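You operate a simulated robot arm through the tools that you are given. There is no shell and no other tool.

You are at the controls of a simulated two-armed robot. One attempt, no reset.

JOB
Pack the small green roll in the teal-lid drum.
Fine: the roll stands inside, the lid goes back on, then push the drum along the table to the 75 cm line.

The check looks at the end state, three seconds after you hand in, the way a careful person would. Anything else that was tipped, shoved, dropped, spilled or broken makes it a failure. Lids that push on must go on centred and level and be pressed home; caps that screw on are set level and turned clockwise until they are tight.

ROBOT AND FRAMES
Two 7-joint arms with fingered hands on one trunk that stands fixed in place. Base frame: the origin is at the foot of the trunk, x ahead of it, y to its left, z up; the work surface is at about z = 800. Readings come in mm, degrees, newtons and seconds.
The left shoulder is at [50, 214, 869], the right one opposite. With the tool pointing down near the work surface each hand reaches from about 400 to 900 mm from the base axis, measured 20 degrees to its own side. Payload 3 kg a hand.
The TCP of each hand is the grasp point between the finger pads, 26 mm short of the fingertips. In the tool frame z runs along the fingers and y along their closing line. The gripper opens to 132 mm; its body begins 73 mm behind the TCP. The gripper is a hand of 3 fingers: y runs from the thumb to the fingers, the wrist lies at [0, 0, -229] in the tool frame.
Orientation is that of the tool frame in the base frame, as a unit quaternion [w, x, y, z]. With the fingers straight down and closing along the base's y, the tool's x points along the base's -x, its y along +y and its z along -z.

CONTROLS
- The arms move only by the tool send_rows. It takes "left_plan", "right_plan" or both (then of equal length, played together; a hand with none holds still); each is one flat list of numbers, 6 for each row, row after row: the turn, a rotation vector about the tool's x, y, z in units of 8 degrees (1.0 is 8 degrees), then the shift along the tool's x, y, z in units of 20 mm (1.0 is 20 mm). In form: [ax, ay, az, dx, dy, dz, ax, ay, az, dx, dy, dz, ...]. A call has 1 to 20 rows; each row shifts and turns the commanded pose from where the row before left it, along the tool's axes as they then stand. A call with a number of a shift or a turn outside -1 to 1 is refused whole. Rows are played at 5 a second. More than 50 mm and 8.6 degrees between two rows, and nothing of the call is played. A pose out of reach is approached as far as the arm can. The call stops where the force on the tool passes 90 N (or 10 N more than at its start, if that is more) or the arm is blocked; 0.2 s more then pass. In this call time passes only in rows, and 0.2 s behind the last. It gives the time, the measured TCP pose, the force on the tool (base axes), the opening and the grip force at its end, in the units of the frame above (readings bear some noise), with the torque about the TCP (base axes, N m) and any sound that the robot's microphone picked up.
- Cameras (640 x 400 px; columns grow to the right, rows downward): "scene" is now at [28.9, -33.8, 1501.4]; the picture's right is [-0.38, -0.93, 0.00], its down [-0.60, 0.24, -0.77] and it looks along [0.71, -0.29, -0.64] (base axes); focal length 360 px, centre (320, 200). "left" rides on the left gripper at [-61, 3, -92] in its tool frame; the picture's right is [-0.05, -1.00, 0.00], its down [0.83, -0.04, -0.56] and it looks along [0.55, -0.03, 0.83] (tool axes); focal length 230 px, centre (320, 200). "right" rides on the right gripper at [62, 3, -92] in its tool frame; the picture's right is [-0.05, 1.00, 0.00], its down [-0.83, -0.04, -0.56] and it looks along [-0.55, -0.03, 0.83] (tool axes); focal length 230 px, centre (320, 200). There is no depth. A picture from a camera that has moved, and an enlarged one, comes with that camera's place and axes in the base frame and with its lens.
- capture(camera): a new picture of that camera. It takes no simulated time.
- move_fingers(finger1, finger2, thumb_bend, hand): sets how far each is bent, from 0 (flat) to 1 (curled in); at 0.3 the hand is open as for a grip, at 0.7 the pads meet at the TCP. One left out holds its place. A second passes; each finger stops where it meets its share of the squeeze, and holds until it gets a number again. It is the only way to open and close the hand. It gives what a move gives, with no picture; readings hold the bend of each and the force on the fingers (four entries, about 0 where the hand has none), thumb and palm.
- turn_head(pan, tilt): turns the head with the scene camera to pan (to the left, within 86 degrees either way) and tilt (down, from -29 to 69), counted from straight ahead of the robot. It gives what a move gives.
- inspect(camera, box): a new picture of the part [left, top, right, bottom] of that camera's present view, enlarged. It takes no simulated time.
- job_done(): hands the job in; it is judged then, once.

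Nothing tells you positions but the pictures and the camera data. Unless the task says otherwise, let go and move clear before handing in.

The tools are called after "Call:" by a JSON object that holds its "method" and its "body". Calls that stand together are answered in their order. send_rows: Moves the arms, as the interface text tells. Its arguments: {"type":"object","properties":{"left_plan":{"type":"array","items":{"type":"number"}},"right_plan":{"type":"array","items":{"type":"number"}}},"required":[]} The other tools are called the same way: move_fingers (finger1, finger2, thumb_bend, hand) moves the fingers one by one; turn_head (pan, tilt) turns the head that bears the scene camera; capture (camera) takes a picture; inspect (camera, box) takes an enlarged picture of a part of a camera's view; job_done () hands the job in.

At the start:

```text
time_s: 0.0
left_eef_pos: [433.2, 48.6, 1237.8]
left_tool_rot: [0.001, 0.183, 0.983, 0.001]
left_wrist_force: [-1.4, 0.7, 0.7]
left_wrist_torque: [0.03, 0.05, 0.0]
left_finger_gap: 131.9
left_gripper_force: 0.0
left_shape: jaw
left_bend: [0.3, 0.3, 0.3]
left_finger forces: [0.0, 0.0, 0.1, 0.1, 0.1, 0.0]
right_eef_pos: [351.5, -401.8, 1237.4]
right_tool_rot: [0.0, 0.183, 0.983, 0.001]
right_wrist_force: [-1.0, 0.1, 0.6]
right_wrist_torque: [0.02, -0.02, 0.03]
right_finger_gap: 131.8
right_gripper_force: 0.1
right_shape: jaw
right_bend: [0.3, 0.3, 0.3]
right_finger forces: [0.0, 0.0, 0.1, 0.1, 0.0, 0.1]
head pan, tilt (commanded): [-22.3, 40.1]
```

scene: 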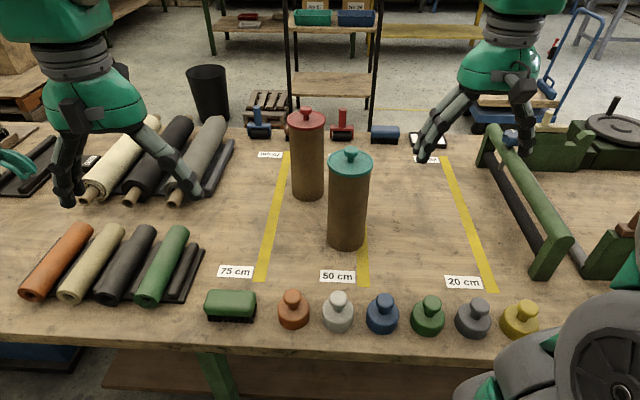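
right: 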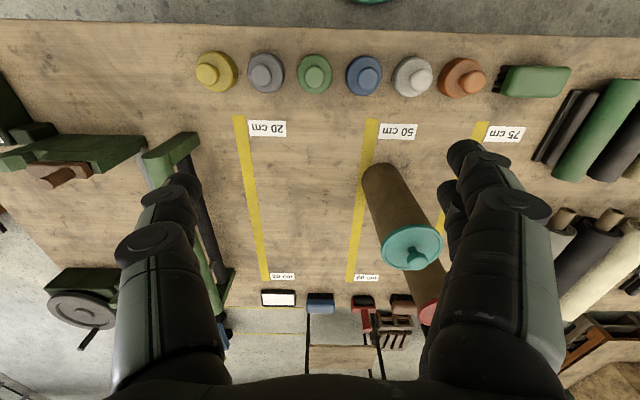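
left: 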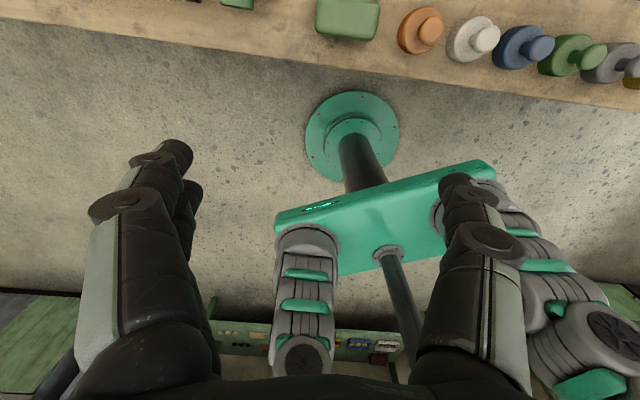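

I see the teal-lid drum just left of the 50 cm line, at about [620, -345], with the red-lid drum behind it. The green roll lies in the front group at about [700, 95]. I'll look closer before I move anything.

Call:
{"method": "inspect", "body": {"camera": "scene", "box": [240, 90, 440, 300]}}

Call:
{"method": "inspect", "body": {"camera": "scene", "box": [0, 100, 260, 320]}}

Call:
{"method": "inspect", "body": {"camera": "right", "box": [300, 50, 640, 340]}}

```text
1.90 times, centred on (340, 195) of scene
camera zoom: at [28.9, -33.8, 1501.4], right [-0.38, -0.93, 0.0], down [-0.6, 0.24, -0.77], along [0.71, -0.29, -0.64], focal length 685 px, centre (282, 210)
```

zoom: 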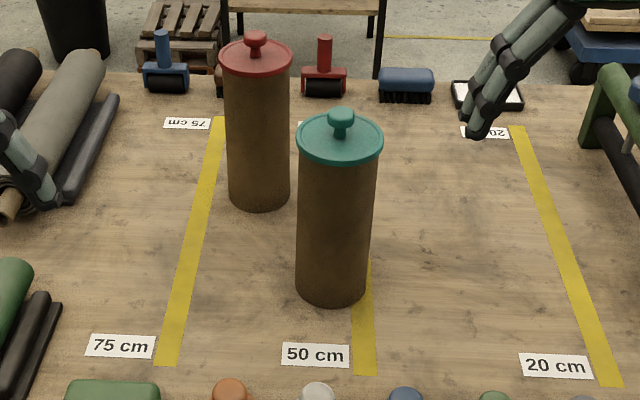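

```text
1.82 times, centred on (130, 210) of scene
camera zoom: at [28.9, -33.8, 1501.4], right [-0.38, -0.93, 0.0], down [-0.6, 0.24, -0.77], along [0.71, -0.29, -0.64], focal length 654 px, centre (666, 182)
```

zoom: 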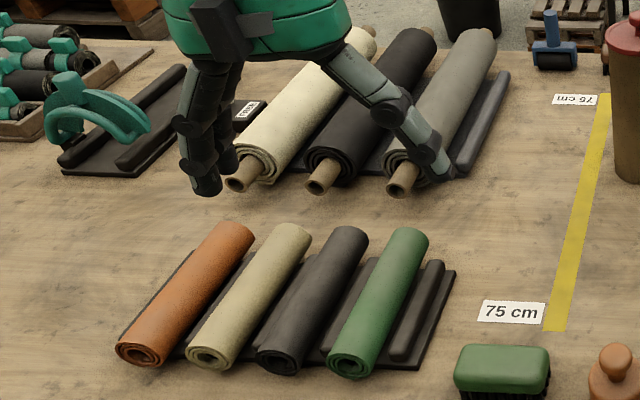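

```text
1.38 times, centred on (470, 195) of right
camera zoom: at [296.6, -375.2, 1330.8], right [0.41, 0.91, 0.0], down [0.76, -0.34, 0.56], along [0.51, -0.23, -0.83], focal length 317 px, centre (113, 207)
```

zoom: 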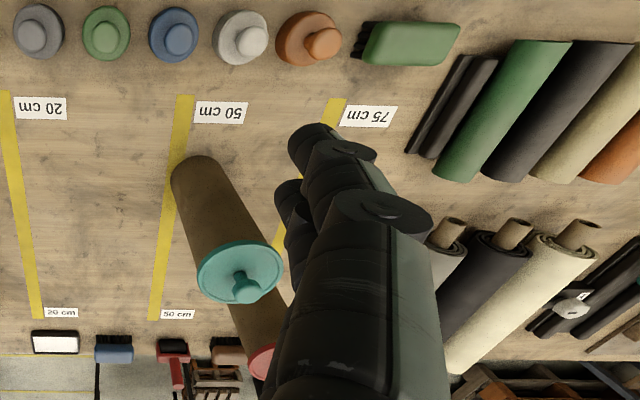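

The lid is a push-on lid with a knob, topping out at about z=1090, and the drum's base centre is near [616, -349]. The rolls lie along the table's depth axis. I'll bring the right hand over the knob, high up, and look down.

Call:
{"method": "send_rows", "body": {"right_plan": [0, 0, 0, -1, 0.6, 0, 0, 0, 0, -1, 0.6, 0, 0, 0, 0, -1, 0.6, 0, 0, 0, 0, -1, 0.6, 0, 0, 0, 0, -1, 0.6, 0, 0, 0, 0, -1, 0.6, 0, 0, 0, 0, -1, 0.6, 0, 0, 0, 0, -1, 0.6, 0, 0, 0, 0, -1, 0.6, 0, 0, 0, 0, -1, 0.6, 0, 0, 0, 0, -0.8, 0.6, 0, 0, 0, 0, -0.3, 0.5, 0.5]}}

Call:
{"method": "capture", "body": {"camera": "right"}}

Call:
{"method": "capture", "body": {"camera": "scene"}}

```text
time_s: 2.6
left_eef_pos: [433.8, 49.6, 1237.7]
left_tool_rot: [0.0, 0.183, 0.983, 0.0]
left_wrist_force: [-0.5, 0.6, 0.2]
left_wrist_torque: [-0.01, 0.01, -0.02]
left_finger_gap: 131.6
left_gripper_force: 0.1
left_shape: jaw
left_bend: [0.3, 0.3, 0.3]
left_finger forces: [0.1, 0.0, 0.0, 0.1, 0.0, 0.0]
right_eef_pos: [570.0, -357.9, 1225.9]
right_tool_rot: [0.0, 0.184, 0.983, 0.0]
right_wrist_force: [1.3, 0.0, 0.5]
right_wrist_torque: [0.0, 0.0, 0.0]
right_finger_gap: 132.2
right_gripper_force: 0.1
right_shape: jaw
right_bend: [0.3, 0.3, 0.3]
right_finger forces: [0.0, 0.0, 0.1, 0.0, 0.1, 0.1]
right hand out of reach, approached as far as the arm can: row 10, 11
head pan, tilt (commanded): [-22.3, 40.1]
```

```text
taken
camera right: at [514.4, -332.1, 1318.5], right [0.41, 0.91, 0.0], down [0.76, -0.34, 0.55], along [0.51, -0.23, -0.83], focal length 230 px, centre (320, 200)
```

right: 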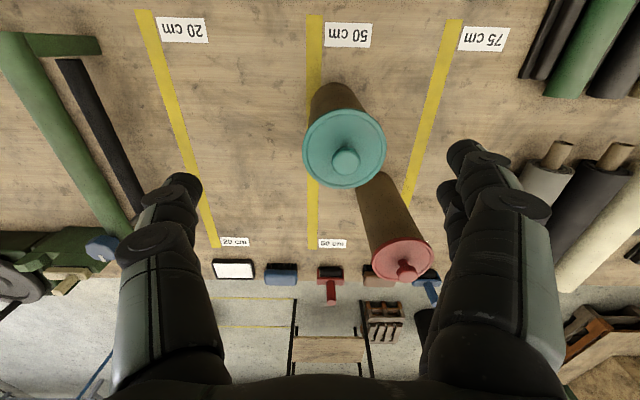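

```text
taken
camera scene: at [28.9, -33.8, 1501.4], right [-0.38, -0.93, 0.0], down [-0.6, 0.24, -0.77], along [0.71, -0.29, -0.64], focal length 360 px, centre (320, 200)
```

scene: 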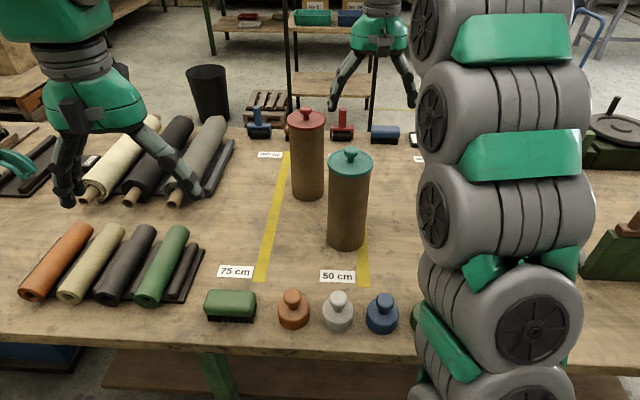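

The right hand stopped just short of the knob because high poses run into the reach limit. The knob triangulates to about [619, -348.5], so I'll lower straight down and check how the commanded pose carries on.

Call:
{"method": "send_rows", "body": {"right_plan": [0, 0, 0, 0, 0, 1, 0, 0, 0, 0, 0, 1, 0, 0, 0, 0, 0, 1, 0, 0, 0, 0, 0, 0]}}

Call:
{"method": "capture", "body": {"camera": "right"}}

```text
time_s: 3.6
left_eef_pos: [434.2, 49.7, 1238.1]
left_tool_rot: [0.0, 0.183, 0.983, 0.0]
left_wrist_force: [-0.7, 0.6, 0.0]
left_wrist_torque: [-0.05, 0.01, -0.01]
left_finger_gap: 131.9
left_gripper_force: 0.2
left_shape: jaw
left_bend: [0.3, 0.3, 0.3]
left_finger forces: [0.1, 0.1, 0.0, 0.0, 0.0, 0.1]
right_eef_pos: [570.0, -358.8, 1164.5]
right_tool_rot: [0.0, 0.183, 0.983, 0.001]
right_wrist_force: [0.0, 0.5, 0.1]
right_wrist_torque: [-0.01, 0.02, 0.0]
right_finger_gap: 132.0
right_gripper_force: 0.0
right_shape: jaw
right_bend: [0.3, 0.3, 0.3]
right_finger forces: [0.0, 0.0, 0.1, 0.1, 0.0, 0.0]
head pan, tilt (commanded): [-22.3, 40.1]
```

```text
taken
camera right: at [514.1, -333.2, 1258.0], right [0.41, 0.91, 0.0], down [0.76, -0.34, 0.56], along [0.51, -0.23, -0.83], focal length 230 px, centre (320, 200)
```

right: 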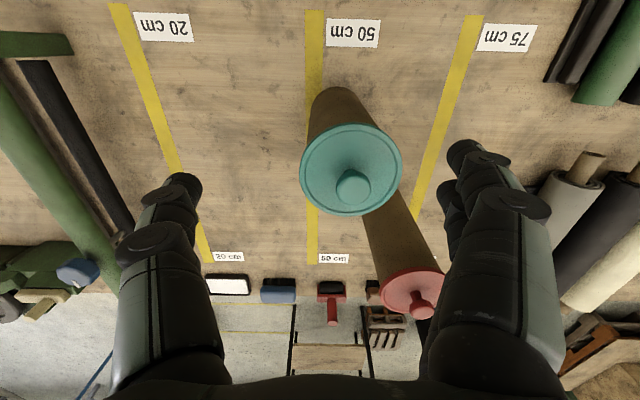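

Call:
{"method": "inspect", "body": {"camera": "right", "box": [270, 80, 430, 240]}}

Call:
{"method": "inspect", "body": {"camera": "scene", "box": [310, 130, 390, 260]}}

```text
2.50 times, centred on (350, 160) of right
camera zoom: at [514.1, -333.2, 1258.0], right [0.41, 0.91, 0.0], down [0.76, -0.34, 0.56], along [0.51, -0.23, -0.83], focal length 575 px, centre (245, 300)
```

zoom: 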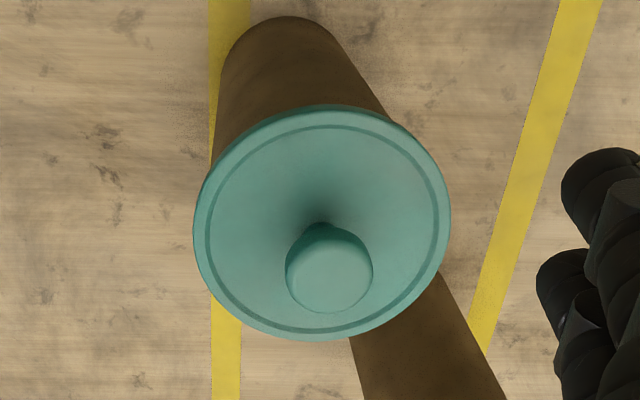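

```text
3.08 times, centred on (350, 195) of scene
camera zoom: at [28.9, -33.8, 1501.4], right [-0.38, -0.93, 0.0], down [-0.6, 0.24, -0.77], along [0.71, -0.29, -0.64], focal length 1107 px, centre (228, 215)
```

zoom: 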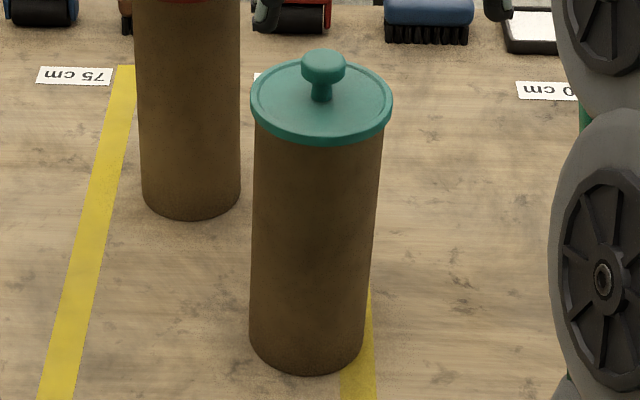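

The lid's top plane is at about z=1051 and the knob head spans about 1069 to 1087, centred near [618, -348]. I'll centre over it, come down to z≈1120 and check.

Call:
{"method": "send_rows", "body": {"right_plan": [0, 0, 0, -0.683, 0.452, 0, 0, 0, 0, -0.683, 0.452, 0, 0, 0, 0, -0.683, 0.452, 0, 0, 0, 0, 0, 0, 1, 0, 0, 0, 0, 0, 1, 0, 0, 0, 0, 0, 0]}}

Call:
{"method": "capture", "body": {"camera": "right"}}

Call:
{"method": "capture", "body": {"camera": "scene"}}

```text
time_s: 5.0
left_eef_pos: [433.2, 50.3, 1238.1]
left_tool_rot: [0.0, 0.184, 0.983, 0.001]
left_wrist_force: [0.3, 0.6, 0.7]
left_wrist_torque: [0.01, 0.01, 0.02]
left_finger_gap: 132.0
left_gripper_force: 0.0
left_shape: jaw
left_bend: [0.3, 0.3, 0.3]
left_finger forces: [0.0, 0.0, 0.1, 0.1, 0.0, 0.1]
right_eef_pos: [617.9, -348.0, 1127.9]
right_tool_rot: [0.0, 0.184, 0.983, 0.0]
right_wrist_force: [-0.3, 0.1, -0.2]
right_wrist_torque: [0.01, -0.01, -0.02]
right_finger_gap: 131.8
right_gripper_force: 0.1
right_shape: jaw
right_bend: [0.3, 0.3, 0.3]
right_finger forces: [0.1, 0.0, 0.1, 0.1, 0.1, 0.1]
head pan, tilt (commanded): [-22.3, 40.1]
```

```text
taken
camera right: at [562.7, -322.7, 1219.6], right [0.41, 0.91, 0.0], down [0.76, -0.34, 0.56], along [0.51, -0.23, -0.83], focal length 230 px, centre (320, 200)
```

right: 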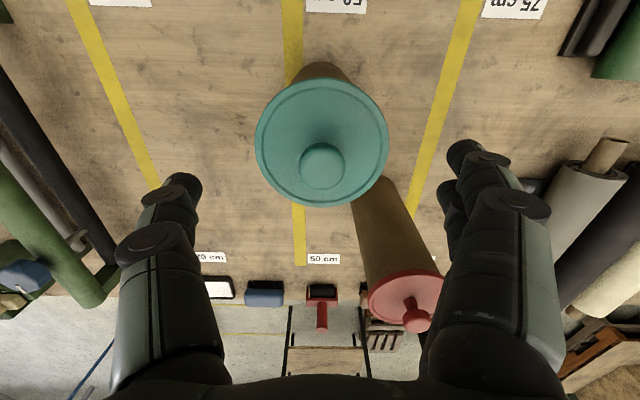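

```text
taken
camera scene: at [28.9, -33.8, 1501.4], right [-0.38, -0.93, 0.0], down [-0.6, 0.24, -0.77], along [0.71, -0.29, -0.64], focal length 360 px, centre (320, 200)
```

scene: 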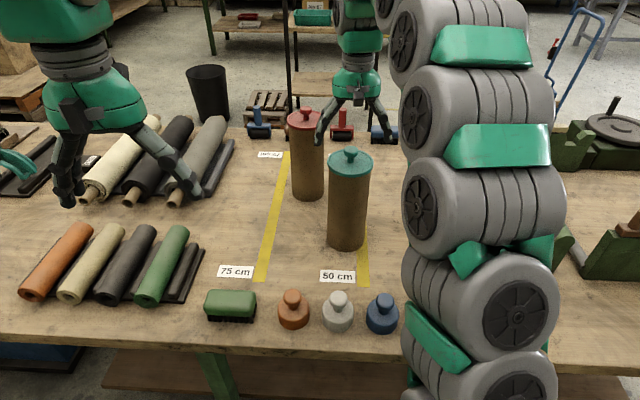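

The knob sits right on the tool axis. I'll come down to z≈1081 and close gently in steps.

Call:
{"method": "send_rows", "body": {"right_plan": [0, 0, 0, 0, 0.05, 0.8, 0, 0, 0, 0, 0.05, 0.8, 0, 0, 0, 0, 0, 0.75, 0, 0, 0, 0, 0, 0]}}

Call:
{"method": "move_fingers", "body": {"hand": "right", "finger1": 0.5, "finger2": 0.5, "thumb_bend": 0.5}}

Call:
{"method": "capture", "body": {"camera": "right"}}

Call:
{"method": "inspect", "body": {"camera": "scene", "box": [280, 90, 420, 200]}}

```text
time_s: 6.0
left_eef_pos: [433.3, 49.9, 1237.6]
left_tool_rot: [0.0, 0.183, 0.983, 0.0]
left_wrist_force: [0.3, 0.0, -0.6]
left_wrist_torque: [0.01, 0.0, 0.01]
left_finger_gap: 132.0
left_gripper_force: 0.1
left_shape: jaw
left_bend: [0.3, 0.3, 0.3]
left_finger forces: [0.0, 0.1, 0.0, 0.1, 0.0, 0.0]
right_eef_pos: [618.8, -347.6, 1080.0]
right_tool_rot: [0.0, 0.183, 0.983, 0.0]
right_wrist_force: [0.4, -0.4, -0.6]
right_wrist_torque: [0.04, 0.04, 0.02]
right_finger_gap: 131.9
right_gripper_force: 0.0
right_shape: jaw
right_bend: [0.3, 0.3, 0.3]
right_finger forces: [0.0, 0.0, 0.0, 0.1, 0.0, 0.1]
head pan, tilt (commanded): [-22.3, 40.1]
```

```text
time_s: 7.0
left_eef_pos: [432.6, 50.5, 1238.8]
left_tool_rot: [0.001, 0.183, 0.983, 0.0]
left_wrist_force: [-0.2, -1.2, -0.5]
left_wrist_torque: [0.0, -0.03, 0.0]
left_finger_gap: 131.6
left_gripper_force: 0.0
left_shape: jaw
left_bend: [0.3, 0.3, 0.3]
left_finger forces: [0.0, 0.0, 0.1, 0.0, 0.1, 0.0]
right_eef_pos: [617.7, -346.1, 1081.2]
right_tool_rot: [0.001, 0.183, 0.983, 0.0]
right_wrist_force: [2.8, 1.3, 19.4]
right_wrist_torque: [0.21, -0.13, 0.01]
right_finger_gap: 81.3
right_gripper_force: 10.3
right_shape: fingers
right_bend: [0.47, 0.46, 0.48]
right_finger forces: [6.1, 6.4, 0.0, 0.0, 7.8, 0.0]
head pan, tilt (commanded): [-22.3, 40.1]
```

```text
taken
camera right: at [563.3, -320.6, 1173.7], right [0.41, 0.91, 0.0], down [0.76, -0.34, 0.56], along [0.51, -0.23, -0.83], focal length 230 px, centre (320, 200)
```

right: 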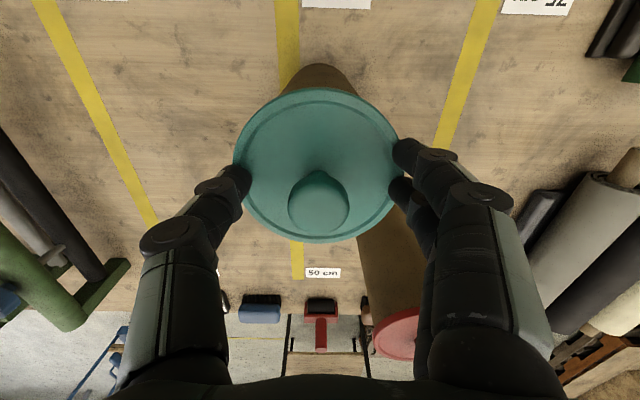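

```text
3.64 times, centred on (350, 145) of scene
camera zoom: at [28.7, -33.7, 1501.4], right [-0.38, -0.93, 0.0], down [-0.6, 0.24, -0.77], along [0.71, -0.29, -0.64], focal length 1308 px, centre (211, 400)
```

zoom: 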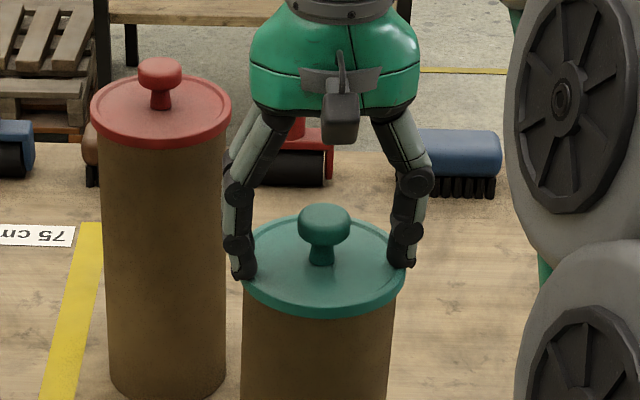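

The fingertips swung low and touched the lid's rim. I'll open, go up, pre-shape the fingers narrower above the knob, then come down around it.

Call:
{"method": "move_fingers", "body": {"hand": "right", "finger1": 0.3, "finger2": 0.3, "thumb_bend": 0.3}}

Call:
{"method": "send_rows", "body": {"right_plan": [0, 0, 0, 0, 0, -0.9, 0, 0, 0, 0, 0, -0.9, 0, 0, 0, 0, 0, 0]}}

Call:
{"method": "move_fingers", "body": {"hand": "right", "finger1": 0.54, "finger2": 0.54, "thumb_bend": 0.54}}

Call:
{"method": "capture", "body": {"camera": "right"}}

Call:
{"method": "inspect", "body": {"camera": "scene", "box": [280, 90, 420, 260]}}

```text
time_s: 8.0
left_eef_pos: [434.1, 50.1, 1238.3]
left_tool_rot: [0.0, 0.183, 0.983, 0.001]
left_wrist_force: [0.4, 0.4, 1.2]
left_wrist_torque: [0.01, 0.04, 0.03]
left_finger_gap: 132.0
left_gripper_force: 0.0
left_shape: jaw
left_bend: [0.3, 0.3, 0.3]
left_finger forces: [0.1, 0.0, 0.1, 0.1, 0.1, 0.0]
right_eef_pos: [618.2, -346.0, 1079.8]
right_tool_rot: [0.0, 0.183, 0.983, 0.001]
right_wrist_force: [-0.2, 0.7, 0.4]
right_wrist_torque: [-0.01, 0.0, 0.0]
right_finger_gap: 134.1
right_gripper_force: 0.0
right_shape: fingers
right_bend: [0.3, 0.3, 0.3]
right_finger forces: [0.0, 0.1, 0.0, 0.1, 0.1, 0.0]
head pan, tilt (commanded): [-22.3, 40.1]
```

```text
time_s: 8.8
left_eef_pos: [433.3, 49.7, 1238.0]
left_tool_rot: [0.001, 0.183, 0.983, 0.0]
left_wrist_force: [-0.7, -0.3, -0.8]
left_wrist_torque: [0.0, -0.02, -0.01]
left_finger_gap: 131.9
left_gripper_force: 0.1
left_shape: jaw
left_bend: [0.3, 0.3, 0.3]
left_finger forces: [0.0, 0.1, 0.0, 0.0, 0.0, 0.1]
right_eef_pos: [618.7, -346.3, 1117.1]
right_tool_rot: [0.0, 0.185, 0.983, 0.0]
right_wrist_force: [0.6, 0.7, 1.2]
right_wrist_torque: [-0.01, -0.03, 0.03]
right_finger_gap: 133.8
right_gripper_force: 0.1
right_shape: fingers
right_bend: [0.3, 0.3, 0.3]
right_finger forces: [0.1, 0.0, 0.0, 0.0, 0.1, 0.0]
head pan, tilt (commanded): [-22.3, 40.1]
```

```text
time_s: 9.8
left_eef_pos: [432.8, 49.7, 1237.8]
left_tool_rot: [0.001, 0.184, 0.983, 0.0]
left_wrist_force: [-0.5, -0.3, 0.0]
left_wrist_torque: [-0.01, -0.04, -0.01]
left_finger_gap: 131.6
left_gripper_force: 0.1
left_shape: jaw
left_bend: [0.3, 0.3, 0.3]
left_finger forces: [0.0, 0.0, 0.1, 0.0, 0.0, 0.1]
right_eef_pos: [618.0, -345.3, 1116.2]
right_tool_rot: [0.0, 0.183, 0.983, 0.0]
right_wrist_force: [-0.3, 0.1, 0.1]
right_wrist_torque: [0.0, 0.01, 0.0]
right_finger_gap: 55.2
right_gripper_force: 0.1
right_shape: fingers
right_bend: [0.54, 0.54, 0.54]
right_finger forces: [0.0, 0.0, 0.0, 0.1, 0.1, 0.1]
head pan, tilt (commanded): [-22.3, 40.1]
```

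```text
taken
camera right: at [563.3, -320.4, 1209.5], right [0.41, 0.91, 0.0], down [0.76, -0.34, 0.56], along [0.51, -0.23, -0.83], focal length 230 px, centre (320, 200)
```

right: 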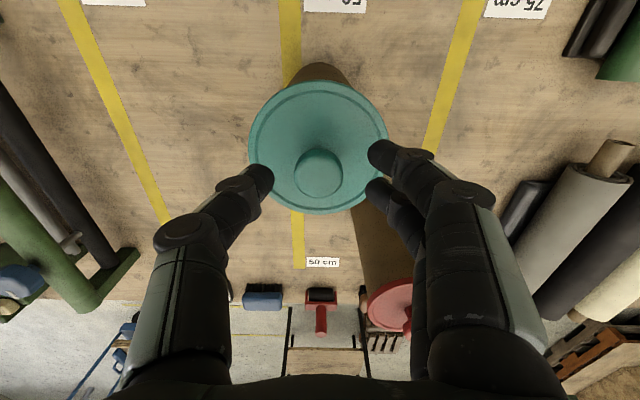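

```text
2.35 times, centred on (350, 175) of scene
camera zoom: at [28.9, -33.8, 1501.4], right [-0.38, -0.93, 0.0], down [-0.6, 0.24, -0.77], along [0.71, -0.29, -0.64], focal length 846 px, centre (249, 259)
```

zoom: 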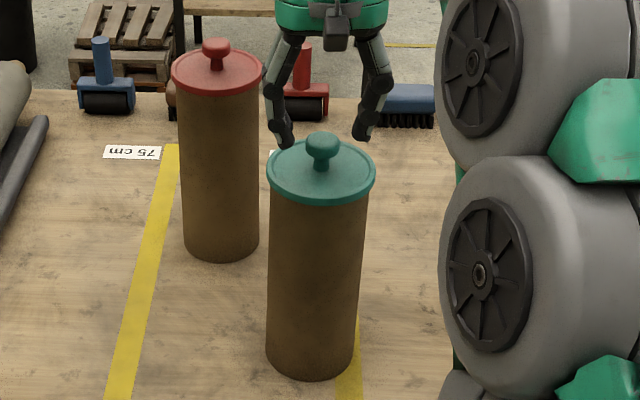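

The knob is centred between the fingers, whose gap is now 55 mm. I'll come down around it and close.

Call:
{"method": "send_rows", "body": {"right_plan": [0, 0, 0, 0, 0, 0.8, 0, 0, 0, 0, 0, 0.75, 0, 0, 0, 0, 0, 0]}}

Call:
{"method": "capture", "body": {"camera": "right"}}

Call:
{"method": "inspect", "body": {"camera": "scene", "box": [280, 90, 420, 200]}}

```text
time_s: 10.6
left_eef_pos: [433.5, 50.6, 1237.3]
left_tool_rot: [0.0, 0.183, 0.983, 0.0]
left_wrist_force: [-0.2, -0.2, -0.2]
left_wrist_torque: [0.02, -0.01, 0.0]
left_finger_gap: 131.9
left_gripper_force: 0.0
left_shape: jaw
left_bend: [0.3, 0.3, 0.3]
left_finger forces: [0.0, 0.1, 0.0, 0.1, 0.0, 0.0]
right_eef_pos: [617.3, -345.0, 1084.5]
right_tool_rot: [0.0, 0.183, 0.983, 0.0]
right_wrist_force: [0.0, 0.2, 1.5]
right_wrist_torque: [-0.06, -0.04, -0.02]
right_finger_gap: 55.3
right_gripper_force: 0.5
right_shape: fingers
right_bend: [0.54, 0.54, 0.54]
right_finger forces: [0.3, 0.1, 0.0, 0.0, 1.3, 0.0]
head pan, tilt (commanded): [-22.3, 40.1]
```

```text
taken
camera right: at [562.4, -318.9, 1176.9], right [0.41, 0.91, 0.0], down [0.76, -0.34, 0.56], along [0.51, -0.23, -0.83], focal length 230 px, centre (320, 200)
```

right: 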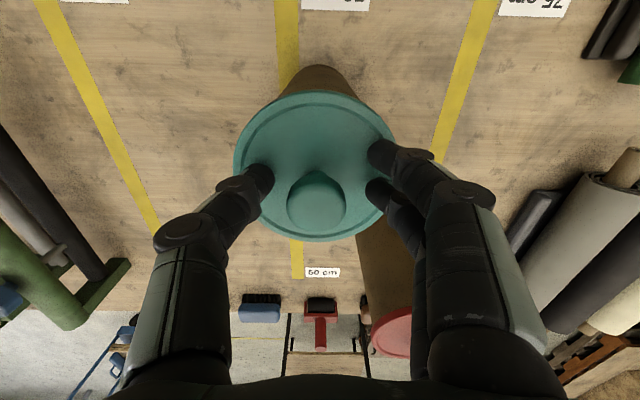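

```text
3.64 times, centred on (350, 145) of scene
camera zoom: at [28.9, -33.8, 1501.4], right [-0.38, -0.93, 0.0], down [-0.6, 0.24, -0.77], along [0.71, -0.29, -0.64], focal length 1308 px, centre (211, 400)
```

zoom: 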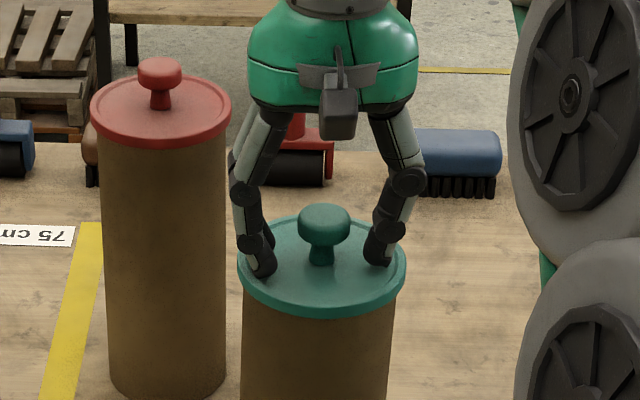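

The thumb just brushes the lid, so I'll raise 5 mm, shift slightly right and close on the knob head.

Call:
{"method": "send_rows", "body": {"right_plan": [0, 0, 0, 0, -0.08, -0.25, 0, 0, 0, 0, 0, 0]}}

Call:
{"method": "move_fingers", "body": {"hand": "right", "finger1": 0.62, "finger2": 0.62, "thumb_bend": 0.62}}

Call:
{"method": "capture", "body": {"camera": "right"}}

Call:
{"method": "inspect", "body": {"camera": "scene", "box": [280, 90, 420, 200]}}

```text
time_s: 11.2
left_eef_pos: [433.5, 49.8, 1238.2]
left_tool_rot: [0.0, 0.183, 0.983, -0.001]
left_wrist_force: [1.1, -0.2, 0.4]
left_wrist_torque: [0.01, 0.01, -0.02]
left_finger_gap: 132.1
left_gripper_force: 0.2
left_shape: jaw
left_bend: [0.3, 0.3, 0.3]
left_finger forces: [0.0, 0.0, 0.0, 0.0, 0.0, 0.0]
right_eef_pos: [616.9, -347.4, 1089.9]
right_tool_rot: [0.0, 0.183, 0.983, 0.0]
right_wrist_force: [0.0, 0.0, 0.7]
right_wrist_torque: [-0.01, 0.05, 0.01]
right_finger_gap: 55.1
right_gripper_force: 0.0
right_shape: fingers
right_bend: [0.54, 0.54, 0.54]
right_finger forces: [0.0, 0.0, 0.0, 0.0, 0.0, 0.0]
head pan, tilt (commanded): [-22.3, 40.1]
```

```text
time_s: 12.2
left_eef_pos: [432.5, 48.7, 1238.0]
left_tool_rot: [0.0, 0.183, 0.983, 0.0]
left_wrist_force: [-0.7, 0.3, 0.6]
left_wrist_torque: [0.02, 0.01, 0.01]
left_finger_gap: 132.1
left_gripper_force: 0.0
left_shape: jaw
left_bend: [0.3, 0.3, 0.3]
left_finger forces: [0.0, 0.0, 0.1, 0.0, 0.1, 0.1]
right_eef_pos: [618.3, -347.2, 1088.3]
right_tool_rot: [0.0, 0.183, 0.983, 0.0]
right_wrist_force: [-0.1, 0.1, 0.4]
right_wrist_torque: [0.0, -0.01, 0.01]
right_finger_gap: 29.8
right_gripper_force: 0.8
right_shape: fingers
right_bend: [0.62, 0.61, 0.62]
right_finger forces: [0.0, 0.6, 0.1, 0.0, 0.4, 0.0]
head pan, tilt (commanded): [-22.3, 40.1]
```

```text
taken
camera right: at [562.4, -321.5, 1182.1], right [0.41, 0.91, 0.0], down [0.76, -0.34, 0.56], along [0.51, -0.23, -0.83], focal length 230 px, centre (320, 200)
```

right: 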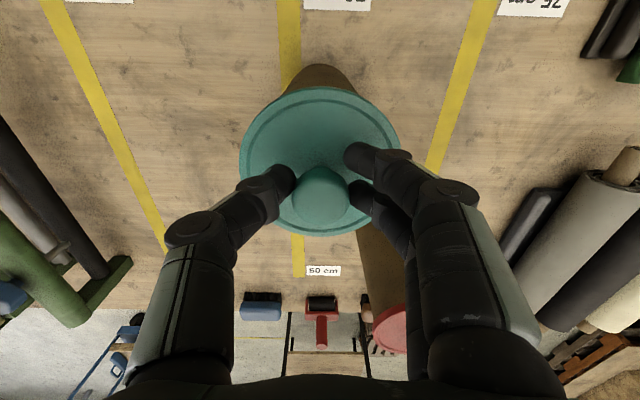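

```text
3.64 times, centred on (350, 145) of scene
camera zoom: at [28.9, -33.8, 1501.4], right [-0.38, -0.93, 0.0], down [-0.6, 0.24, -0.77], along [0.71, -0.29, -0.64], focal length 1308 px, centre (211, 400)
```

zoom: 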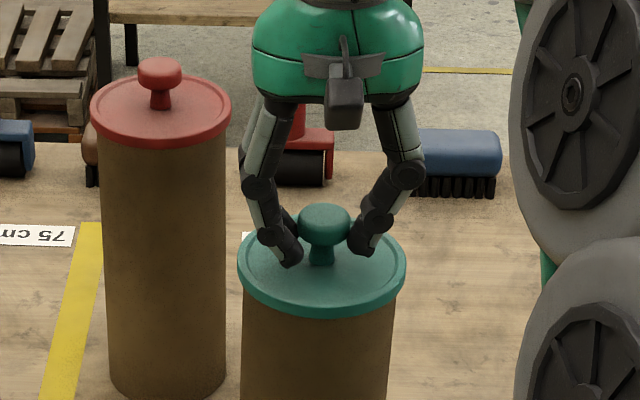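

The fingers are just in contact all round, so I'll squeeze now.

Call:
{"method": "move_fingers", "body": {"hand": "right", "finger1": 0.72, "finger2": 0.72, "thumb_bend": 0.72}}

Call:
{"method": "capture", "body": {"camera": "right"}}

Call:
{"method": "inspect", "body": {"camera": "scene", "box": [280, 90, 420, 260]}}

```text
time_s: 13.2
left_eef_pos: [433.6, 49.7, 1237.5]
left_tool_rot: [0.0, 0.183, 0.983, -0.001]
left_wrist_force: [0.5, 0.3, 0.6]
left_wrist_torque: [0.0, 0.01, 0.0]
left_finger_gap: 132.0
left_gripper_force: 0.1
left_shape: jaw
left_bend: [0.3, 0.3, 0.3]
left_finger forces: [0.0, 0.0, 0.0, 0.0, 0.1, 0.0]
right_eef_pos: [617.2, -346.5, 1088.9]
right_tool_rot: [0.001, 0.183, 0.983, 0.0]
right_wrist_force: [-1.3, -1.3, -0.4]
right_wrist_torque: [-0.06, 0.05, 0.0]
right_finger_gap: 14.8
right_gripper_force: 10.7
right_shape: fingers
right_bend: [0.71, 0.65, 0.67]
right_finger forces: [2.0, 7.3, 0.0, 0.0, 11.3, 0.0]
head pan, tilt (commanded): [-22.3, 40.1]
heard: snap
```

```text
taken
camera right: at [562.3, -321.6, 1182.1], right [0.41, 0.91, 0.0], down [0.76, -0.34, 0.56], along [0.51, -0.23, -0.83], focal length 230 px, centre (320, 200)
```

right: 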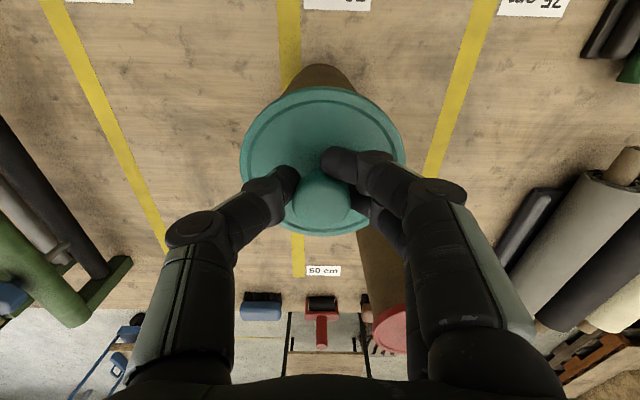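

```text
2.35 times, centred on (350, 175) of scene
camera zoom: at [28.9, -33.8, 1501.4], right [-0.38, -0.93, 0.0], down [-0.6, 0.24, -0.77], along [0.71, -0.29, -0.64], focal length 846 px, centre (249, 259)
```

zoom: 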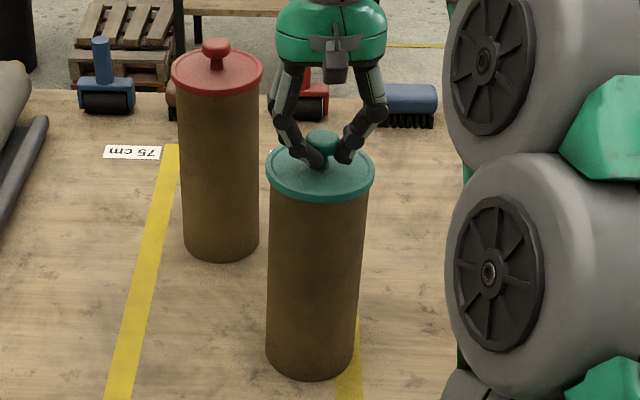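

Call:
{"method": "inspect", "body": {"camera": "scene", "box": [315, 130, 385, 180]}}

Call:
{"method": "inspect", "body": {"camera": "right", "box": [220, 60, 430, 250]}}

```text
8.00 times, centred on (350, 155) of scene
camera zoom: at [28.9, -33.8, 1501.4], right [-0.38, -0.93, 0.0], down [-0.6, 0.24, -0.77], along [0.71, -0.29, -0.64], focal length 2877 px, centre (80, 560)
```

zoom: 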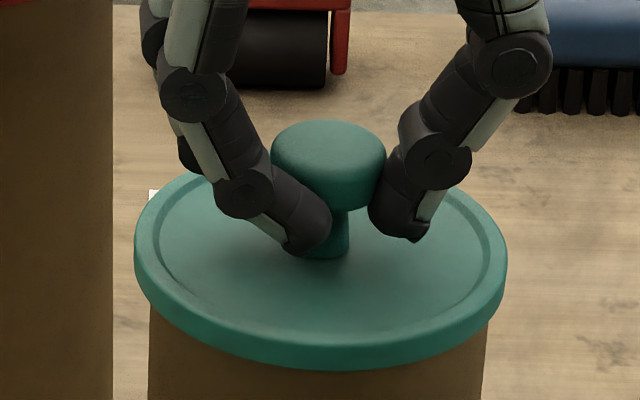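

```text
2.11 times, centred on (325, 155) of right
camera zoom: at [562.3, -321.6, 1182.1], right [0.41, 0.91, 0.0], down [0.76, -0.34, 0.56], along [0.51, -0.23, -0.83], focal length 484 px, centre (310, 295)
```

zoom: 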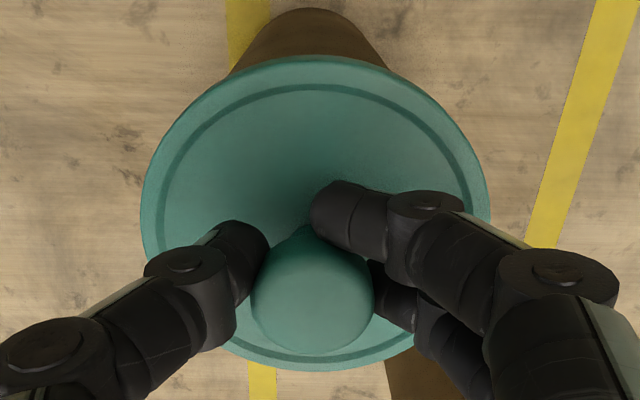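

I heard a snap. The knob looks intact, with the fingers hooked under its head, so the lid may have popped loose. I'll lift 10 mm slowly and look.

Call:
{"method": "send_rows", "body": {"right_plan": [0, 0, 0, 0, 0, -0.1, 0, 0, 0, 0, 0, -0.2, 0, 0, 0, 0, 0, -0.2, 0, 0, 0, 0, 0, 0]}}

Call:
{"method": "inspect", "body": {"camera": "scene", "box": [310, 120, 390, 260]}}

Call:
{"method": "inspect", "body": {"camera": "scene", "box": [315, 130, 385, 180]}}

```text
time_s: 14.2
left_eef_pos: [433.8, 50.4, 1237.6]
left_tool_rot: [0.0, 0.183, 0.983, 0.0]
left_wrist_force: [0.3, -0.1, -0.2]
left_wrist_torque: [-0.02, 0.0, -0.01]
left_finger_gap: 131.8
left_gripper_force: 0.0
left_shape: jaw
left_bend: [0.3, 0.3, 0.3]
left_finger forces: [0.0, 0.0, 0.1, 0.1, 0.1, 0.0]
right_eef_pos: [617.3, -349.3, 1100.6]
right_tool_rot: [0.0, 0.184, 0.983, 0.0]
right_wrist_force: [0.9, -0.2, -0.9]
right_wrist_torque: [-0.03, 0.05, 0.01]
right_finger_gap: 8.2
right_gripper_force: 7.9
right_shape: fingers
right_bend: [0.72, 0.68, 0.69]
right_finger forces: [0.4, 7.0, 0.1, 0.1, 7.2, 0.0]
head pan, tilt (commanded): [-22.3, 40.1]
```

```text
2.86 times, centred on (350, 190) of scene
camera zoom: at [28.9, -33.8, 1501.4], right [-0.38, -0.93, 0.0], down [-0.6, 0.24, -0.77], along [0.71, -0.29, -0.64], focal length 1028 px, centre (234, 229)
```

zoom: 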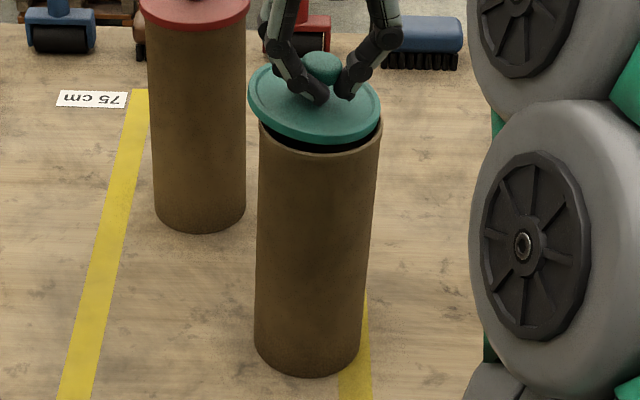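

```text
8.00 times, centred on (350, 155) of scene
camera zoom: at [28.9, -33.8, 1501.4], right [-0.38, -0.93, 0.0], down [-0.6, 0.24, -0.77], along [0.71, -0.29, -0.64], focal length 2877 px, centre (80, 560)
```

zoom: 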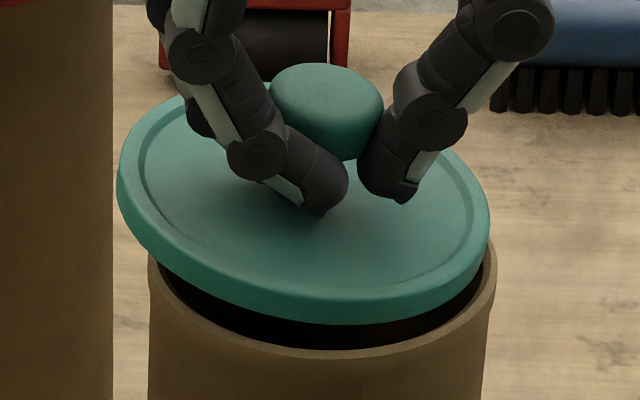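

The lid is off the rim and hanging tilted from the knob. I'll lift it clear, carry it to the free area on the right at about [505, -497] and set it flat, so I can take a better grip for refitting.

Call:
{"method": "send_rows", "body": {"right_plan": [0, 0, 0, 0, 0, -0.5, 0, 0, 0, 0, 0, -0.5, 0, 0, 0, 0, 0, -0.5, 0, 0, 0, 0, 0, -0.5, 0, 0, 0, 0, 0, 0]}}

Call:
{"method": "capture", "body": {"camera": "scene"}}

Call:
{"method": "capture", "body": {"camera": "right"}}

```text
time_s: 15.4
left_eef_pos: [433.8, 51.0, 1238.2]
left_tool_rot: [0.0, 0.183, 0.983, 0.0]
left_wrist_force: [0.7, 0.4, 0.6]
left_wrist_torque: [0.02, 0.06, -0.05]
left_finger_gap: 131.9
left_gripper_force: 0.0
left_shape: jaw
left_bend: [0.3, 0.3, 0.3]
left_finger forces: [0.0, 0.0, 0.1, 0.0, 0.1, 0.0]
right_eef_pos: [617.9, -349.2, 1141.1]
right_tool_rot: [0.0, 0.182, 0.983, 0.0]
right_wrist_force: [0.5, -0.6, -1.4]
right_wrist_torque: [-0.01, 0.03, -0.01]
right_finger_gap: 8.2
right_gripper_force: 6.9
right_shape: fingers
right_bend: [0.72, 0.68, 0.69]
right_finger forces: [0.5, 7.0, 0.0, 0.0, 7.1, 0.1]
head pan, tilt (commanded): [-22.3, 40.1]
```

```text
taken
camera scene: at [28.9, -33.8, 1501.4], right [-0.38, -0.93, 0.0], down [-0.6, 0.24, -0.77], along [0.71, -0.29, -0.64], focal length 360 px, centre (320, 200)
```

scene: 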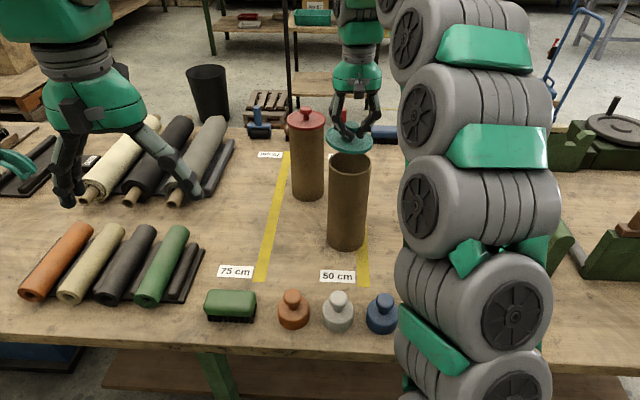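

```text
taken
camera right: at [562.5, -322.9, 1233.4], right [0.41, 0.91, 0.0], down [0.76, -0.34, 0.56], along [0.51, -0.23, -0.83], focal length 230 px, centre (320, 200)
```

right: 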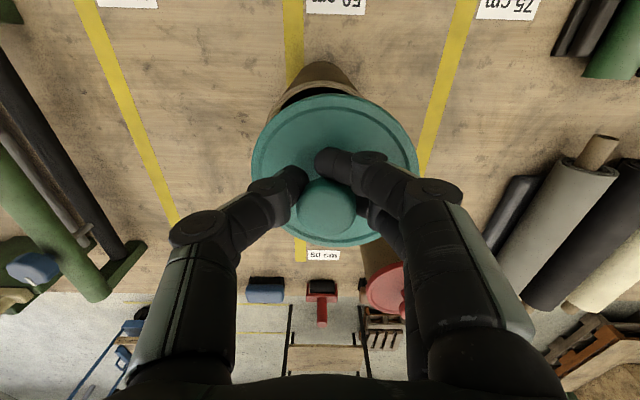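

The lid is clear of the drum and held steadily. I'll carry it to the right.

Call:
{"method": "send_rows", "body": {"right_plan": [0, 0, 0, 0.283, -0.9, 0, 0, 0, 0, 0.283, -0.9, 0, 0, 0, 0, 0.283, -0.9, 0, 0, 0, 0, 0.283, -0.9, 0, 0, 0, 0, 0.283, -0.9, 0.3, 0, 0, 0, 0.283, -0.9, 0.6, 0, 0, 0, 0.283, -0.9, 0.9, 0, 0, 0, 0.283, -0.9, 0.9, 0, 0, 0, 0.283, -0.9, 0.9, 0, 0, 0, 0, -0.9, 0.9, 0, 0, 0, 0, 0, 0.9, 0, 0, 0, 0, 0, 0.9, 0, 0, 0, 0, 0, 0.9, 0, 0, 0, 0, 0, 0.9, 0, 0, 0, 0, 0, 0.9, 0, 0, 0, 0, 0, 0.9, 0, 0, 0, 0, 0, 0.9, 0, 0, 0, 0, 0, 0]}}

Call:
{"method": "capture", "body": {"camera": "scene"}}

Call:
{"method": "capture", "body": {"camera": "right"}}

```text
time_s: 19.2
left_eef_pos: [433.5, 50.0, 1237.3]
left_tool_rot: [0.001, 0.183, 0.983, 0.0]
left_wrist_force: [1.0, 0.1, 0.4]
left_wrist_torque: [-0.02, 0.01, -0.01]
left_finger_gap: 132.0
left_gripper_force: 0.1
left_shape: jaw
left_bend: [0.3, 0.3, 0.3]
left_finger forces: [0.1, 0.0, 0.1, 0.0, 0.0, 0.0]
right_eef_pos: [506.8, -497.5, 926.5]
right_tool_rot: [0.0, 0.184, 0.983, 0.0]
right_wrist_force: [0.3, -0.1, -1.1]
right_wrist_torque: [0.02, 0.01, 0.0]
right_finger_gap: 7.5
right_gripper_force: 6.6
right_shape: fingers
right_bend: [0.72, 0.68, 0.69]
right_finger forces: [0.3, 7.5, 0.0, 0.0, 6.8, 0.0]
head pan, tilt (commanded): [-22.3, 40.1]
```

```text
taken
camera scene: at [28.9, -33.8, 1501.4], right [-0.38, -0.93, 0.0], down [-0.6, 0.24, -0.77], along [0.71, -0.29, -0.64], focal length 360 px, centre (320, 200)
```

scene: 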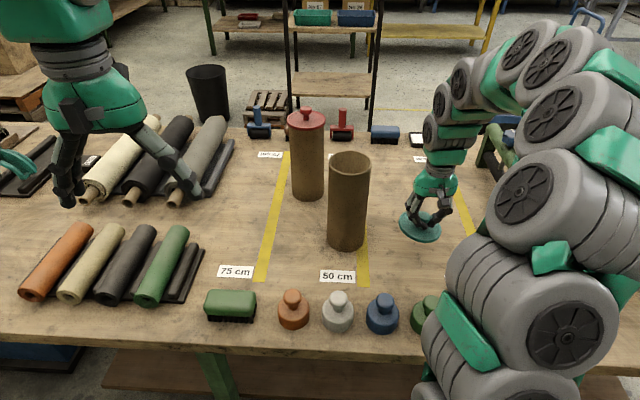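

```text
taken
camera right: at [450.7, -471.8, 1019.1], right [0.41, 0.91, 0.0], down [0.76, -0.34, 0.56], along [0.51, -0.23, -0.83], focal length 230 px, centre (320, 200)
```

right: 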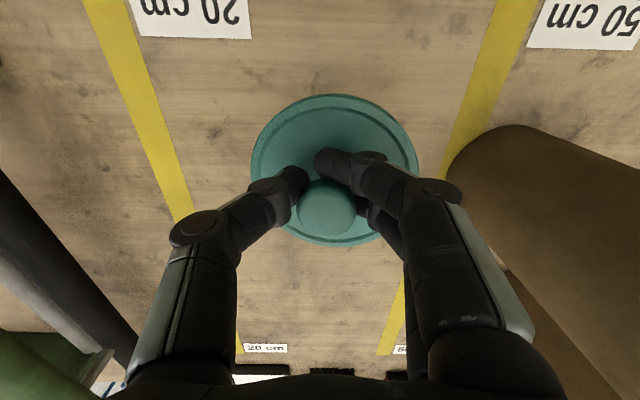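

Call:
{"method": "send_rows", "body": {"right_plan": [0, 0, 0, 0, 0, 0.7, 0, 0, 0, 0, 0, 0.7, 0, 0, 0, 0, 0, 0.6, 0, 0, 0, 0, 0, 0.5, 0, 0, 0, 0, 0, 0]}}

Call:
{"method": "inspect", "body": {"camera": "scene", "box": [370, 160, 480, 260]}}

```text
time_s: 20.4
left_eef_pos: [433.2, 50.1, 1238.9]
left_tool_rot: [0.0, 0.182, 0.983, -0.001]
left_wrist_force: [0.2, 0.3, -0.2]
left_wrist_torque: [0.0, -0.05, -0.02]
left_finger_gap: 131.8
left_gripper_force: 0.2
left_shape: jaw
left_bend: [0.3, 0.3, 0.3]
left_finger forces: [0.0, 0.0, 0.0, 0.1, 0.0, 0.1]
right_eef_pos: [505.9, -498.0, 872.9]
right_tool_rot: [0.0, 0.183, 0.983, 0.0]
right_wrist_force: [0.7, -0.4, -0.7]
right_wrist_torque: [0.0, 0.0, -0.01]
right_finger_gap: 7.7
right_gripper_force: 7.5
right_shape: fingers
right_bend: [0.72, 0.68, 0.69]
right_finger forces: [0.3, 7.5, 0.0, 0.0, 6.7, 0.0]
head pan, tilt (commanded): [-22.3, 40.1]
```

```text
4.00 times, centred on (425, 210) of scene
camera zoom: at [29.0, -33.8, 1501.4], right [-0.38, -0.93, 0.0], down [-0.6, 0.24, -0.77], along [0.71, -0.29, -0.64], focal length 1439 px, centre (-100, 160)
```

zoom: 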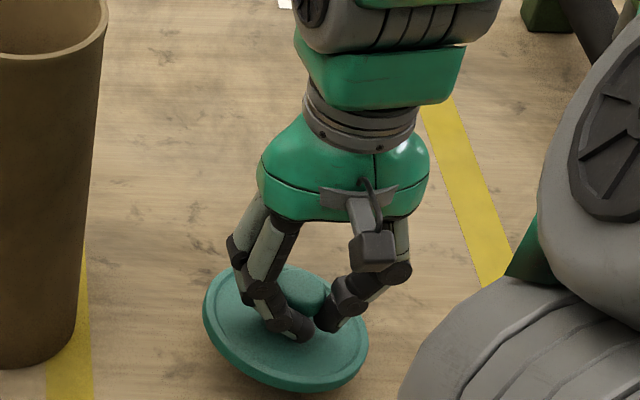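

Call:
{"method": "send_rows", "body": {"right_plan": [0, 0, 0, 0, 0, 0.25, 0, 0, 0, 0, 0, 0.2, 0, 0, 0, 0, 0, 0]}}

Call:
{"method": "inspect", "body": {"camera": "scene", "box": [370, 160, 480, 260]}}

```text
time_s: 21.2
left_eef_pos: [432.9, 50.0, 1236.3]
left_tool_rot: [0.0, 0.183, 0.983, 0.0]
left_wrist_force: [-0.5, -0.5, 0.3]
left_wrist_torque: [-0.01, 0.01, 0.0]
left_finger_gap: 132.2
left_gripper_force: 0.1
left_shape: jaw
left_bend: [0.3, 0.3, 0.3]
left_finger forces: [0.1, 0.1, 0.0, 0.0, 0.0, 0.0]
right_eef_pos: [505.6, -496.9, 865.6]
right_tool_rot: [0.0, 0.183, 0.983, 0.0]
right_wrist_force: [-0.1, -0.4, 0.0]
right_wrist_torque: [0.01, 0.02, -0.01]
right_finger_gap: 7.7
right_gripper_force: 7.4
right_shape: fingers
right_bend: [0.72, 0.68, 0.69]
right_finger forces: [0.3, 7.4, 0.1, 0.0, 6.7, 0.0]
head pan, tilt (commanded): [-22.3, 40.1]
```

```text
4.00 times, centred on (425, 210) of scene
camera zoom: at [28.9, -33.8, 1501.4], right [-0.38, -0.93, 0.0], down [-0.6, 0.24, -0.77], along [0.71, -0.29, -0.64], focal length 1439 px, centre (-100, 160)
```

zoom: 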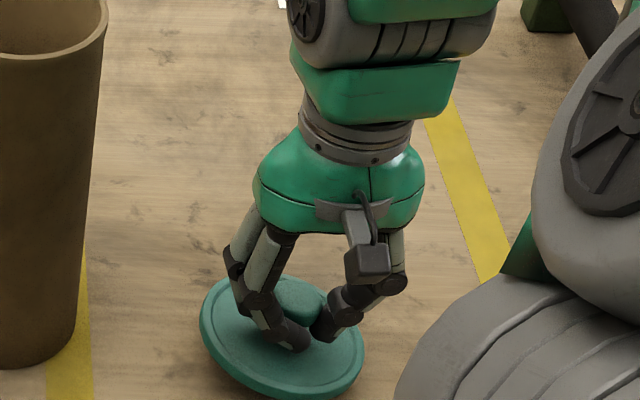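

Call:
{"method": "send_rows", "body": {"right_plan": [0, 0, 0, 0, 0, 0.25, 0, 0, 0, 0, 0, 0]}}

Call:
{"method": "send_rows", "body": {"right_plan": [0, 0, 0, 0, 0, 0.2, 0, 0, 0, 0, 0, 0]}}

Call:
{"method": "inspect", "body": {"camera": "scene", "box": [370, 160, 480, 260]}}

```text
time_s: 21.8
left_eef_pos: [433.0, 49.3, 1238.3]
left_tool_rot: [0.001, 0.183, 0.983, 0.0]
left_wrist_force: [-0.2, -0.4, 1.1]
left_wrist_torque: [-0.03, -0.01, 0.02]
left_finger_gap: 131.9
left_gripper_force: 0.0
left_shape: jaw
left_bend: [0.3, 0.3, 0.3]
left_finger forces: [0.0, 0.1, 0.0, 0.0, 0.1, 0.0]
right_eef_pos: [505.9, -497.4, 860.1]
right_tool_rot: [0.0, 0.183, 0.983, 0.0]
right_wrist_force: [-0.7, -1.1, -0.3]
right_wrist_torque: [-0.03, 0.01, 0.0]
right_finger_gap: 7.5
right_gripper_force: 6.9
right_shape: fingers
right_bend: [0.72, 0.68, 0.69]
right_finger forces: [0.3, 7.5, 0.0, 0.1, 6.8, 0.1]
head pan, tilt (commanded): [-22.3, 40.1]
```

```text
time_s: 22.4
left_eef_pos: [433.8, 49.0, 1239.2]
left_tool_rot: [0.0, 0.185, 0.983, 0.0]
left_wrist_force: [-0.2, 0.1, -0.3]
left_wrist_torque: [0.02, -0.02, 0.0]
left_finger_gap: 132.1
left_gripper_force: 0.1
left_shape: jaw
left_bend: [0.3, 0.3, 0.3]
left_finger forces: [0.1, 0.1, 0.0, 0.1, 0.0, 0.1]
right_eef_pos: [504.7, -498.0, 855.0]
right_tool_rot: [0.0, 0.184, 0.983, 0.0]
right_wrist_force: [-0.9, -0.3, -0.8]
right_wrist_torque: [-0.01, 0.0, 0.0]
right_finger_gap: 7.5
right_gripper_force: 7.2
right_shape: fingers
right_bend: [0.72, 0.68, 0.69]
right_finger forces: [0.3, 7.6, 0.0, 0.0, 6.7, 0.0]
head pan, tilt (commanded): [-22.3, 40.1]
```

```text
4.00 times, centred on (425, 210) of scene
camera zoom: at [28.9, -33.8, 1501.4], right [-0.38, -0.93, 0.0], down [-0.6, 0.24, -0.77], along [0.71, -0.29, -0.64], focal length 1439 px, centre (-100, 160)
```

zoom: 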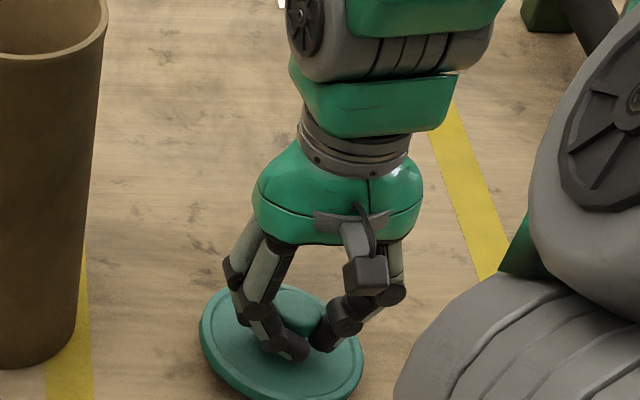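

Call:
{"method": "send_rows", "body": {"right_plan": [0, 0, 0, 0, 0, 0.2, 0, 0, 0, 0, 0, 0]}}

Call:
{"method": "send_rows", "body": {"right_plan": [0, 0, 0, 0, 0, 0.2, 0, 0, 0, 0, 0, 0]}}

Call:
{"method": "inspect", "body": {"camera": "scene", "box": [370, 160, 480, 260]}}

```text
time_s: 23.0
left_eef_pos: [433.4, 49.6, 1237.6]
left_tool_rot: [0.0, 0.183, 0.983, 0.0]
left_wrist_force: [-0.6, -1.0, -0.3]
left_wrist_torque: [0.0, 0.0, 0.03]
left_finger_gap: 131.9
left_gripper_force: 0.1
left_shape: jaw
left_bend: [0.3, 0.3, 0.3]
left_finger forces: [0.1, 0.0, 0.0, 0.0, 0.0, 0.1]
right_eef_pos: [503.6, -497.9, 851.4]
right_tool_rot: [-0.001, 0.183, 0.983, -0.001]
right_wrist_force: [0.2, -0.1, 1.0]
right_wrist_torque: [0.04, -0.01, -0.02]
right_finger_gap: 7.4
right_gripper_force: 7.2
right_shape: fingers
right_bend: [0.72, 0.68, 0.69]
right_finger forces: [0.3, 7.6, 0.1, 0.0, 6.7, 0.1]
head pan, tilt (commanded): [-22.3, 40.1]
```

```text
time_s: 23.6
left_eef_pos: [434.1, 50.0, 1238.2]
left_tool_rot: [0.0, 0.182, 0.983, 0.0]
left_wrist_force: [0.0, -0.6, 0.2]
left_wrist_torque: [-0.02, 0.0, 0.0]
left_finger_gap: 131.9
left_gripper_force: 0.1
left_shape: jaw
left_bend: [0.3, 0.3, 0.3]
left_finger forces: [0.0, 0.1, 0.2, 0.0, 0.1, 0.0]
right_eef_pos: [503.6, -499.8, 848.2]
right_tool_rot: [0.0, 0.184, 0.983, 0.0]
right_wrist_force: [-0.1, -0.5, -1.0]
right_wrist_torque: [0.03, 0.04, -0.01]
right_finger_gap: 7.7
right_gripper_force: 7.1
right_shape: fingers
right_bend: [0.72, 0.68, 0.69]
right_finger forces: [0.4, 7.6, 0.1, 0.0, 6.7, 0.0]
head pan, tilt (commanded): [-22.3, 40.1]
```

```text
4.00 times, centred on (425, 210) of scene
camera zoom: at [28.9, -33.8, 1501.4], right [-0.38, -0.93, 0.0], down [-0.6, 0.24, -0.77], along [0.71, -0.29, -0.64], focal length 1439 px, centre (-100, 160)
```

zoom: 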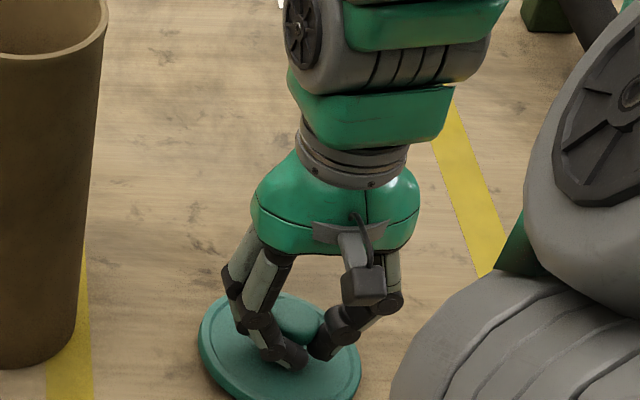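

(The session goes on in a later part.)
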